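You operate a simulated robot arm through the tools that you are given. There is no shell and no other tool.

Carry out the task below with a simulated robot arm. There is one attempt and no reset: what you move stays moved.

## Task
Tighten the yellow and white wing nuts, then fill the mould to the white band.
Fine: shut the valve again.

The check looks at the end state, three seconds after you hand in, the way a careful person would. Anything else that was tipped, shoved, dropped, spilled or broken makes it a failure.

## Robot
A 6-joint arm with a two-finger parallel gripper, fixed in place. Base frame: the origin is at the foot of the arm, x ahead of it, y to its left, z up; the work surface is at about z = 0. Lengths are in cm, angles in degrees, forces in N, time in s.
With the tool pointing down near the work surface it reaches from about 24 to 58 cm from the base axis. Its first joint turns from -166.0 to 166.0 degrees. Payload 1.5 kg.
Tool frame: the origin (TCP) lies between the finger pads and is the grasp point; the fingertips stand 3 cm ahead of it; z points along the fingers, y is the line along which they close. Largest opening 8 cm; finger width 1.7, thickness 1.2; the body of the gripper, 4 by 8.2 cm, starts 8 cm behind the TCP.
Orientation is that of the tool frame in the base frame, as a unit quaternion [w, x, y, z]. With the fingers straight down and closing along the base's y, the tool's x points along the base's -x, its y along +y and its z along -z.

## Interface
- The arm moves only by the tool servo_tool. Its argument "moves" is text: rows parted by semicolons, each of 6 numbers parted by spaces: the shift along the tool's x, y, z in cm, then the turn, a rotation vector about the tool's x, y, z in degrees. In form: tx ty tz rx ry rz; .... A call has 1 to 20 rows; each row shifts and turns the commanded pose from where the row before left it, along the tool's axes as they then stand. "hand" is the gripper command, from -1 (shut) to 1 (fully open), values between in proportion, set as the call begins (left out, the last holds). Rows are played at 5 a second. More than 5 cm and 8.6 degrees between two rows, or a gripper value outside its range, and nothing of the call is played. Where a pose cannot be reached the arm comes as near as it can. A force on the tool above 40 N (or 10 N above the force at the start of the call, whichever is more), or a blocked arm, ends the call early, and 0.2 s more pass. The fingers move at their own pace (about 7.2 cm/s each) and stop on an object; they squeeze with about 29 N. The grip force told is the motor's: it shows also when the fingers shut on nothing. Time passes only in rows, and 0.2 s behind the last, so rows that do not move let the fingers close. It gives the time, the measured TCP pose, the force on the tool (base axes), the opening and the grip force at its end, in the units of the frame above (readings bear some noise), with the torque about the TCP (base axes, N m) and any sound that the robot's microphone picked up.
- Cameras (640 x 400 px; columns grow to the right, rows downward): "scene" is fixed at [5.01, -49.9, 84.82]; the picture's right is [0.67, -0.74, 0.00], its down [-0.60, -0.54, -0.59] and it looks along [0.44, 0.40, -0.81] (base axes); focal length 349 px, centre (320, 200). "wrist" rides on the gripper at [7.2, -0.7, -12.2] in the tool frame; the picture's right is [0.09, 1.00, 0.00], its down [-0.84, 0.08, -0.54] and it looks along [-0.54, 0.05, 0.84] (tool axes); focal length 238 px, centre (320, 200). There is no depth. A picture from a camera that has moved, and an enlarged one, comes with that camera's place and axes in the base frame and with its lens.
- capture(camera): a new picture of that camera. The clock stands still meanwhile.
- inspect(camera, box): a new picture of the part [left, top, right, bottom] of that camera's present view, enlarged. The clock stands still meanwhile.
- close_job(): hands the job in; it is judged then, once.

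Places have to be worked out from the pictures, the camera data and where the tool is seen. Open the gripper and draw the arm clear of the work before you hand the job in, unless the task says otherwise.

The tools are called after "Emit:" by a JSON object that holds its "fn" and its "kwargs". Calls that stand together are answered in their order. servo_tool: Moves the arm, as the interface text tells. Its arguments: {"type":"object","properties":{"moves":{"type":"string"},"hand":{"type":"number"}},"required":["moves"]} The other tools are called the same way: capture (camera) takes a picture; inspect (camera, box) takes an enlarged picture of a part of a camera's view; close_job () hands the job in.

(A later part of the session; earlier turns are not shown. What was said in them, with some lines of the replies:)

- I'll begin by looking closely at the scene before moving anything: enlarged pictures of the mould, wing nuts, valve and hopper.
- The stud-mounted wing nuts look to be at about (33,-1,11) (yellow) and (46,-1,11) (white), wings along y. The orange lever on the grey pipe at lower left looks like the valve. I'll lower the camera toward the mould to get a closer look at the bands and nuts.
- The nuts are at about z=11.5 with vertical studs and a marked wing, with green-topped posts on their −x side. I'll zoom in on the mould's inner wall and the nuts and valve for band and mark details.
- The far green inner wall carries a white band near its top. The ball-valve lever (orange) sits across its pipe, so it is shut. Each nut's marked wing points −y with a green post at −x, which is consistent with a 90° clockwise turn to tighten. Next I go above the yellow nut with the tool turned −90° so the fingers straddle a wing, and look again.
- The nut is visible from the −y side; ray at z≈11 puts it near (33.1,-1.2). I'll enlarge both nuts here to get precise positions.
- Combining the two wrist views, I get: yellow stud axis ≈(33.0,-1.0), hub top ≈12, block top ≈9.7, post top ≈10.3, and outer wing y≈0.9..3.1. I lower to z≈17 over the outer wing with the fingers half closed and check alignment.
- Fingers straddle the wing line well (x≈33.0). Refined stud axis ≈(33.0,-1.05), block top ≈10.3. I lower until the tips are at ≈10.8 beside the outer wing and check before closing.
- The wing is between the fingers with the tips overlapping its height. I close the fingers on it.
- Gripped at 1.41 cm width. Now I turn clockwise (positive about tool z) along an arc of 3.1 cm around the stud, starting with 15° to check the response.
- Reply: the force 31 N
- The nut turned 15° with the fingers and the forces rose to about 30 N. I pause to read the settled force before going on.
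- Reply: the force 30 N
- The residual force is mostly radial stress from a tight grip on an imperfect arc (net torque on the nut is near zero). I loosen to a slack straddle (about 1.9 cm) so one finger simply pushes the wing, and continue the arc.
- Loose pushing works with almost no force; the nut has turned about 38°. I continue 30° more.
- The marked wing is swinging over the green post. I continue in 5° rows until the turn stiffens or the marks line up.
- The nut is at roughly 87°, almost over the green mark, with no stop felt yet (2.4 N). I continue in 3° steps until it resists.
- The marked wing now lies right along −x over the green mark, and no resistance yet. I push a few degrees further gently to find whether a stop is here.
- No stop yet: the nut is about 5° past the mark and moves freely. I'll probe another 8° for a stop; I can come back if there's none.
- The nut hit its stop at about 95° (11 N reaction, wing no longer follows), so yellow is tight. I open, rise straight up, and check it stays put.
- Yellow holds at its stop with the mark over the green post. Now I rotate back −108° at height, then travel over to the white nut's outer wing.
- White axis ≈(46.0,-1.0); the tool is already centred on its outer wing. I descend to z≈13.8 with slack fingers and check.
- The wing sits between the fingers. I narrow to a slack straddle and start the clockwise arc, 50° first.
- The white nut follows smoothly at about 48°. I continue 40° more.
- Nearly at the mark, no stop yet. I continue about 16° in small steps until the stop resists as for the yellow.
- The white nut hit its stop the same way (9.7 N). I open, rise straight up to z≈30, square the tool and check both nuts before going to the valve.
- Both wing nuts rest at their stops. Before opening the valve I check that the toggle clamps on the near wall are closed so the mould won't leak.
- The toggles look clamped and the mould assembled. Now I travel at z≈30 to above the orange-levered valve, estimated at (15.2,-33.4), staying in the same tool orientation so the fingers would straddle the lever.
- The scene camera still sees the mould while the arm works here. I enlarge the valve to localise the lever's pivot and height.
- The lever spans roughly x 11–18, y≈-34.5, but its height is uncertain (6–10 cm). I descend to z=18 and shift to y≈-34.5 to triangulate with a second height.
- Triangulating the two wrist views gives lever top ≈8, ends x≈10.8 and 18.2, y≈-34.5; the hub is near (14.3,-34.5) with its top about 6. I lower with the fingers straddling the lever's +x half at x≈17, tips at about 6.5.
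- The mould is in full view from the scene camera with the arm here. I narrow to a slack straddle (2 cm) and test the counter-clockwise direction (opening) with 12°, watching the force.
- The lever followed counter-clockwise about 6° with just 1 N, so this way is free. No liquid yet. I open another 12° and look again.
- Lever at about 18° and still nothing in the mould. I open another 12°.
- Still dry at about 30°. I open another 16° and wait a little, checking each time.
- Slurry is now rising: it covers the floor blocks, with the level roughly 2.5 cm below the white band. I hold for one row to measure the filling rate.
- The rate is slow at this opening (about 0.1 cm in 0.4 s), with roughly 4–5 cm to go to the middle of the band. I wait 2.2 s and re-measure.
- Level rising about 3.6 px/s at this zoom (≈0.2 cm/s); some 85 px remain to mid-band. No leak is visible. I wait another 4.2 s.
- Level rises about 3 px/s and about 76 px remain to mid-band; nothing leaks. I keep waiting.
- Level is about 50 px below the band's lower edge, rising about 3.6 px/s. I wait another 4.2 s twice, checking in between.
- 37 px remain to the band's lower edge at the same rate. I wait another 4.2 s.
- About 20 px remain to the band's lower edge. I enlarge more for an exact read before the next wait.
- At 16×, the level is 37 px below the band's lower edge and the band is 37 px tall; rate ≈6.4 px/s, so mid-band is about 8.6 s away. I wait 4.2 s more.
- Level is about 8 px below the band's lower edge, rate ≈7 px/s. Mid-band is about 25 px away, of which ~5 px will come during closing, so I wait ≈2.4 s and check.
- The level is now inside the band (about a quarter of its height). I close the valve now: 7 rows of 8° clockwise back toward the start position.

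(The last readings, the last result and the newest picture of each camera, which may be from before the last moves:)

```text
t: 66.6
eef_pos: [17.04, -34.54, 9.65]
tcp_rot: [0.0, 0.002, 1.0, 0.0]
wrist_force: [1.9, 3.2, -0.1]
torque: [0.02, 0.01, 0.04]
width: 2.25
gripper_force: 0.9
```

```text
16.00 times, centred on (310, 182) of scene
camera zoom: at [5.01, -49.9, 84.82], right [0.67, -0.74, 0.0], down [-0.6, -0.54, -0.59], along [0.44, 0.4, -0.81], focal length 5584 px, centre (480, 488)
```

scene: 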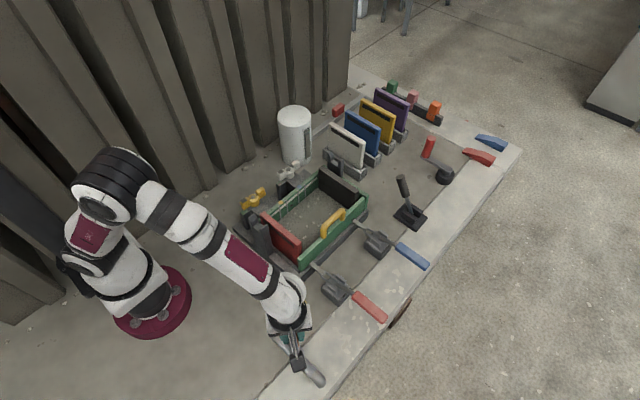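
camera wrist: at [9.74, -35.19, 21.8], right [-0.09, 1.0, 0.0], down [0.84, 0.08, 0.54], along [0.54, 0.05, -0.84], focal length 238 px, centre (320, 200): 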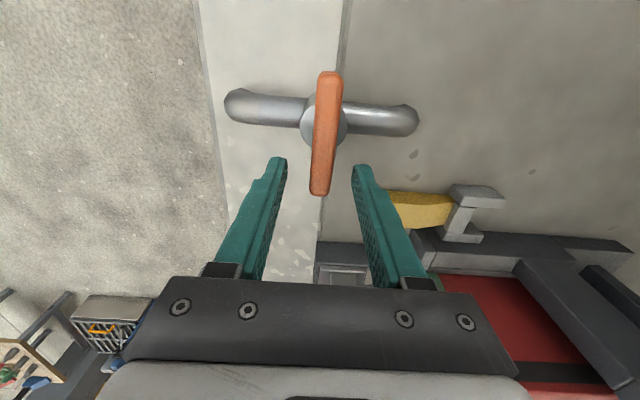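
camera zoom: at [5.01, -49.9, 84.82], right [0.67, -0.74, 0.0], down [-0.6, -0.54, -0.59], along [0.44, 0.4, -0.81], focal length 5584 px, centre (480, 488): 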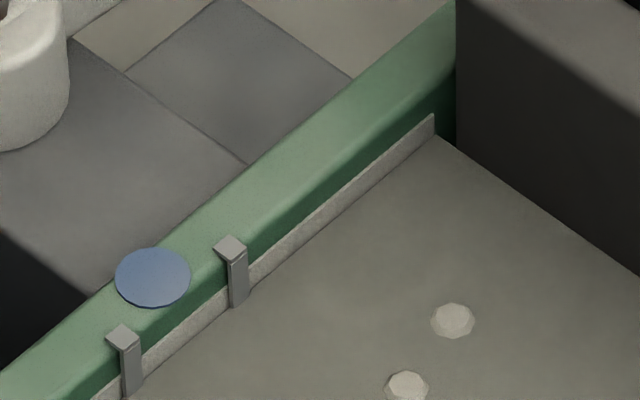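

The level is near mid-band (row ≈135 of 113–150). The lever is still a few degrees short of square, so I push it on about 7° to the shut stop.

Emit:
{"fn": "servo_tool", "kwargs": {"moves": "0.004 -0.147 0 0 0 3; 0.002 -0.098 0 0 0 2; 0.002 -0.098 0 0 0 2", "hand": -0.5}}

Emit:
{"fn": "inspect", "kwargs": {"camera": "wrist", "box": [240, 60, 400, 200]}}

Emit:
{"fn": "inspect", "kwargs": {"camera": "scene", "box": [294, 172, 326, 192]}}

```text
t: 67.4
eef_pos: [16.97, -34.91, 9.61]
tcp_rot: [0.0, 0.062, 0.998, 0.0]
wrist_force: [-1.3, 2.9, -0.6]
torque: [0.02, 0.04, 0.04]
width: 2.27
gripper_force: 1.2
```

```text
2.86 times, centred on (320, 130) of wrist
camera zoom: at [9.78, -34.61, 21.88], right [0.03, 1.0, 0.0], down [0.84, -0.03, 0.54], along [0.54, -0.02, -0.84], focal length 681 px, centre (320, 400)
```

zoom: 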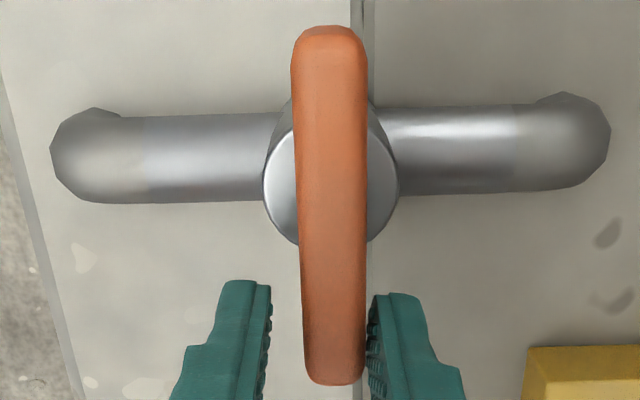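

```text
16.00 times, centred on (310, 182) of scene
camera zoom: at [5.01, -49.9, 84.82], right [0.67, -0.74, 0.0], down [-0.6, -0.54, -0.59], along [0.44, 0.4, -0.81], focal length 5584 px, centre (480, 488)
```

zoom: 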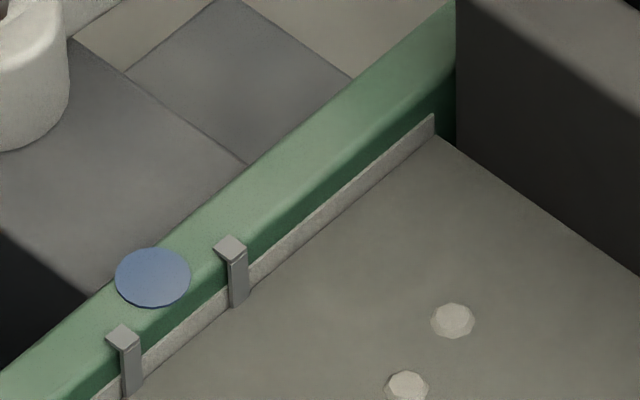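

Flow has stopped and the level holds. The lever is within about 2° of square; I nudge 3° more to confirm it's on its shut stop.

Emit:
{"fn": "servo_tool", "kwargs": {"moves": "0.001 -0.073 0 0 0 1.5; 0.001 -0.073 0 0 0 1.5", "hand": -0.5}}

Emit:
{"fn": "inspect", "kwargs": {"camera": "wrist", "box": [240, 60, 400, 200]}}

```text
t: 68.0
eef_pos: [16.96, -34.98, 9.58]
tcp_rot: [0.0, 0.087, 0.996, 0.001]
wrist_force: [1.2, 6.4, -1.8]
torque: [0.0, 0.02, 0.07]
width: 2.56
gripper_force: 3.5
```

```text
2.86 times, centred on (320, 130) of wrist
camera zoom: at [9.78, -34.35, 21.85], right [0.08, 1.0, 0.0], down [0.84, -0.07, 0.54], along [0.54, -0.04, -0.84], focal length 681 px, centre (320, 400)
```

zoom: 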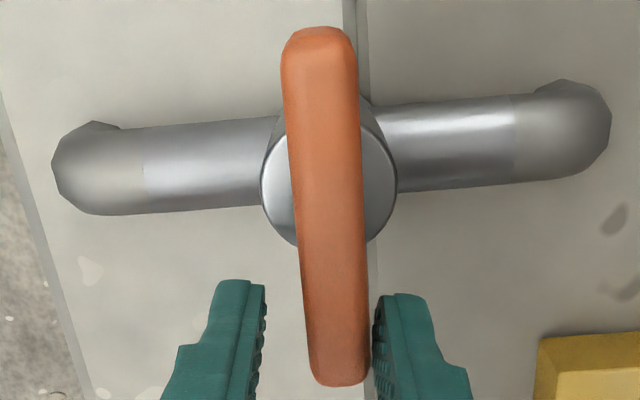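

The lever now resists (6.4 N, fingers being pressed open) and is square to the pipe: shut. I open and lift straight up.

Emit:
{"fn": "servo_tool", "kwargs": {"moves": "0 0 0 0 0 0; 0 0 0 0 0 0; 0 0 -3 0 0 0; 0 0 -4 0 0 0; 0 0 -4 0 0 0; 0 0 -4 0 0 0; 0 0 -4 0 0 0; 0 0 0 0 0 0", "hand": 0.2}}

Emit:
{"fn": "inspect", "kwargs": {"camera": "scene", "box": [294, 172, 326, 192]}}

Emit:
{"fn": "inspect", "kwargs": {"camera": "wrist", "box": [220, 40, 420, 180]}}

Emit:
{"fn": "capture", "kwargs": {"camera": "scene"}}

```text
t: 69.8
eef_pos: [16.96, -34.98, 28.71]
tcp_rot: [-0.001, 0.087, 0.996, 0.0]
wrist_force: [0.3, 0.2, 0.7]
torque: [0.02, -0.02, 0.0]
width: 4.81
gripper_force: 0.0
```

```text
16.00 times, centred on (310, 182) of scene
camera zoom: at [5.01, -49.9, 84.82], right [0.67, -0.74, 0.0], down [-0.6, -0.54, -0.59], along [0.44, 0.4, -0.81], focal length 5584 px, centre (480, 488)
```

zoom: 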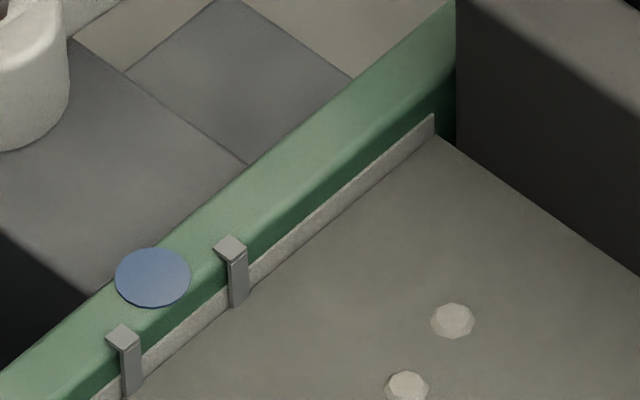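

```text
2.86 times, centred on (320, 110) of wrist
camera zoom: at [9.78, -34.39, 40.92], right [0.08, 1.0, 0.0], down [0.84, -0.07, 0.54], along [0.54, -0.04, -0.84], focal length 681 px, centre (320, 457)
```

zoom: 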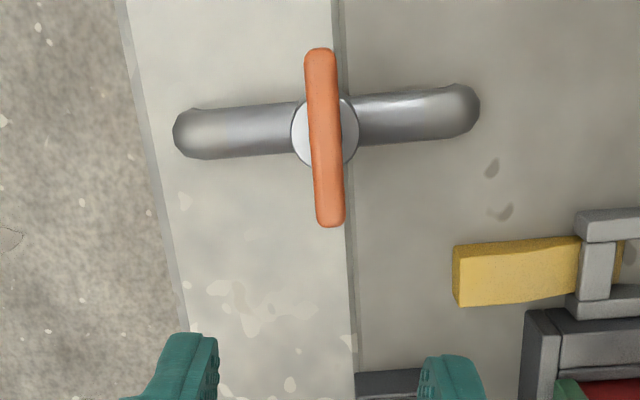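

```text
taken
```

scene: 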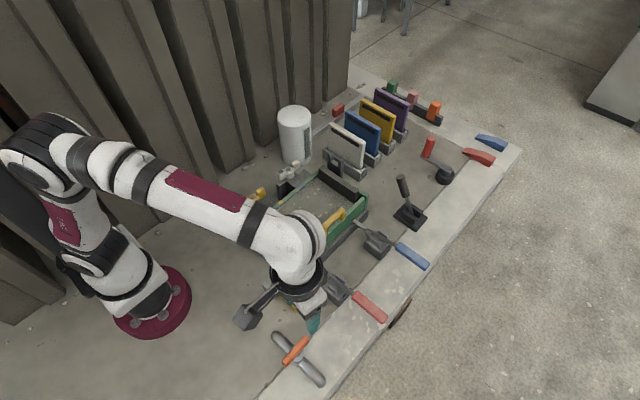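

The valve is shut, the level is steady in the band. I straighten the tool, rise to ~43 cm and return over to the start pose, fingers open.

Emit:
{"fn": "servo_tool", "kwargs": {"moves": "0 0 -3.7 0 0 -5; 0 0 -3.7 0 0 -5; 0 0 -3.7 0 0 0; 0 0 -3.7 0 0 0; -1.29 3.36 0 0 0 0; -1.29 3.36 0 0 0 0; -1.29 3.36 0 0 0 0; -1.29 3.36 0 0 0 0; -1.29 3.36 0 0 0 0; -1.29 3.36 0 0 0 0; -1.29 3.36 0 0 0 0; -1.29 3.36 0 0 0 0; -1.29 3.36 0 0 0 0; 0 0 0 0 0 0; 0 0 0 0 0 0", "hand": 1}}

Emit:
{"fn": "capture", "kwargs": {"camera": "scene"}}

Emit:
{"fn": "inspect", "kwargs": {"camera": "scene", "box": [225, 160, 385, 290]}}

Emit:
{"fn": "inspect", "kwargs": {"camera": "scene", "box": [294, 172, 326, 192]}}

Emit:
{"fn": "inspect", "kwargs": {"camera": "scene", "box": [262, 310, 342, 390]}}

Emit:
{"fn": "capture", "kwargs": {"camera": "wrist"}}

```text
t: 73.0
eef_pos: [28.44, -4.81, 43.32]
tcp_rot: [0.0, 0.0, 1.0, -0.001]
wrist_force: [-0.9, -0.4, -0.2]
torque: [0.0, 0.02, 0.01]
width: 7.99
gripper_force: 0.0
```

```text
taken
```

scene: 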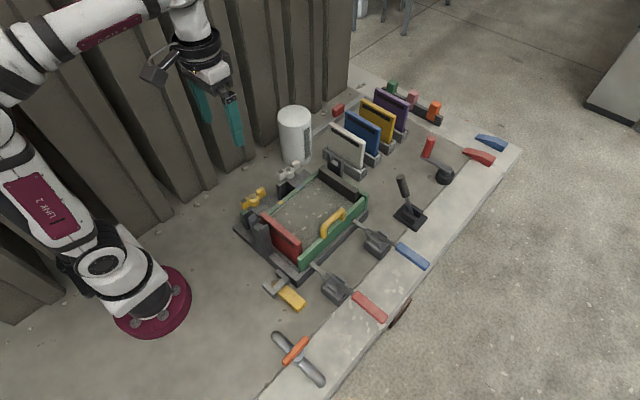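

```text
3.08 times, centred on (305, 225) of scene
camera zoom: at [5.01, -49.9, 84.82], right [0.67, -0.74, 0.0], down [-0.6, -0.54, -0.59], along [0.44, 0.4, -0.81], focal length 1074 px, centre (366, 123)
```

zoom: 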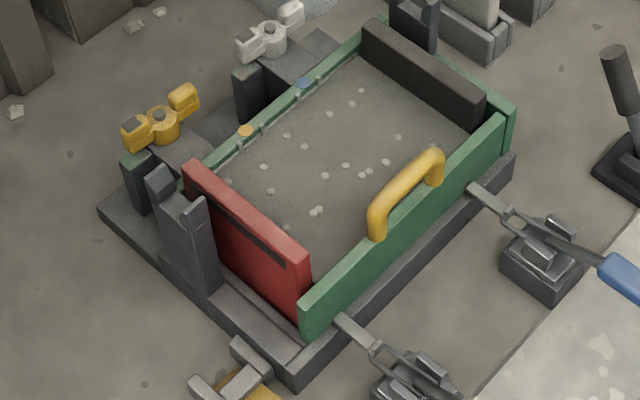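

```text
16.00 times, centred on (310, 182) of scene
camera zoom: at [5.01, -49.9, 84.82], right [0.67, -0.74, 0.0], down [-0.6, -0.54, -0.59], along [0.44, 0.4, -0.81], focal length 5584 px, centre (480, 488)
```

zoom: 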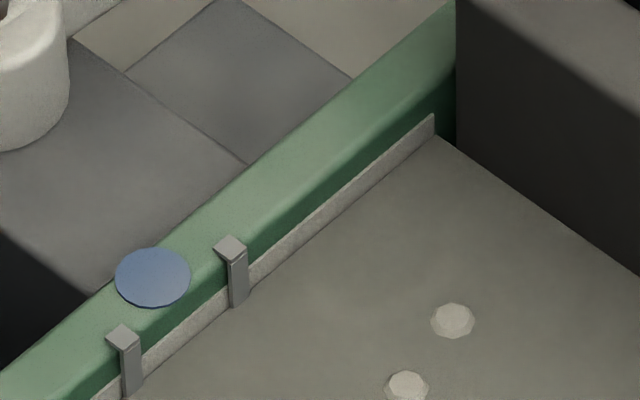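

```text
5.00 times, centred on (302, 350) of scene
camera zoom: at [5.01, -49.9, 84.82], right [0.67, -0.74, 0.0], down [-0.6, -0.54, -0.59], along [0.44, 0.4, -0.81], focal length 1745 px, centre (410, -550)
```

zoom: 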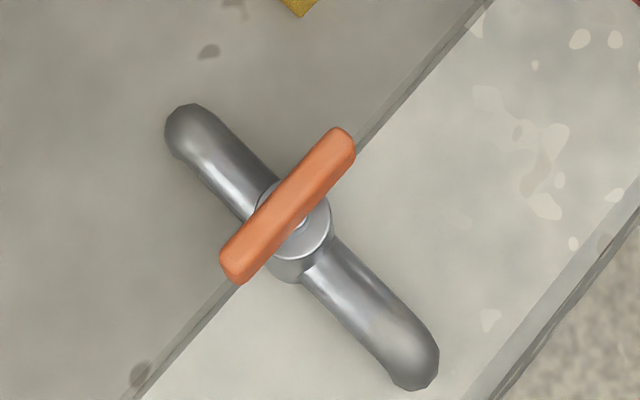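

```text
taken
camera wrist: at [21.14, -5.44, 55.6], right [-0.09, 1.0, 0.0], down [0.84, 0.08, 0.54], along [0.54, 0.05, -0.84], focal length 238 px, centre (320, 200)
```

wrist: 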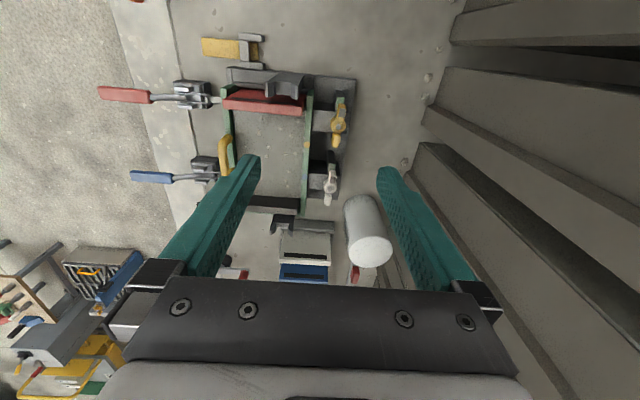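

Both nuts sit at their stops. The slurry level has been steady near mid-band since the valve closed, the lever is back in exactly its original shut position, nothing has spilled, and the arm is clear with the gripper open. I hand the job in.

Emit:
{"fn": "close_job", "kwargs": {}}

```text
The job is handed in.
```

I tightened both wing nuts, filled the mould to the white band and shut the valve again. The job is handed in.

- **Wing nuts:** I turned the yellow and white nuts clockwise about 95° until each hit a stop. Their marked wings now rest over the green posts.
- **Fill level:** The slurry sits near the middle of the white band on the far wall. It did not move in the roughly 6 seconds between shutting the valve and my last check, and no leak or spill showed.
- **Valve:** The orange lever is back square to its pipe against its stop, in the same position as at the start.
- **Arm:** The gripper is open and the arm is back at its starting pose, clear of the work. I saw nothing else disturbed in the final pictures.
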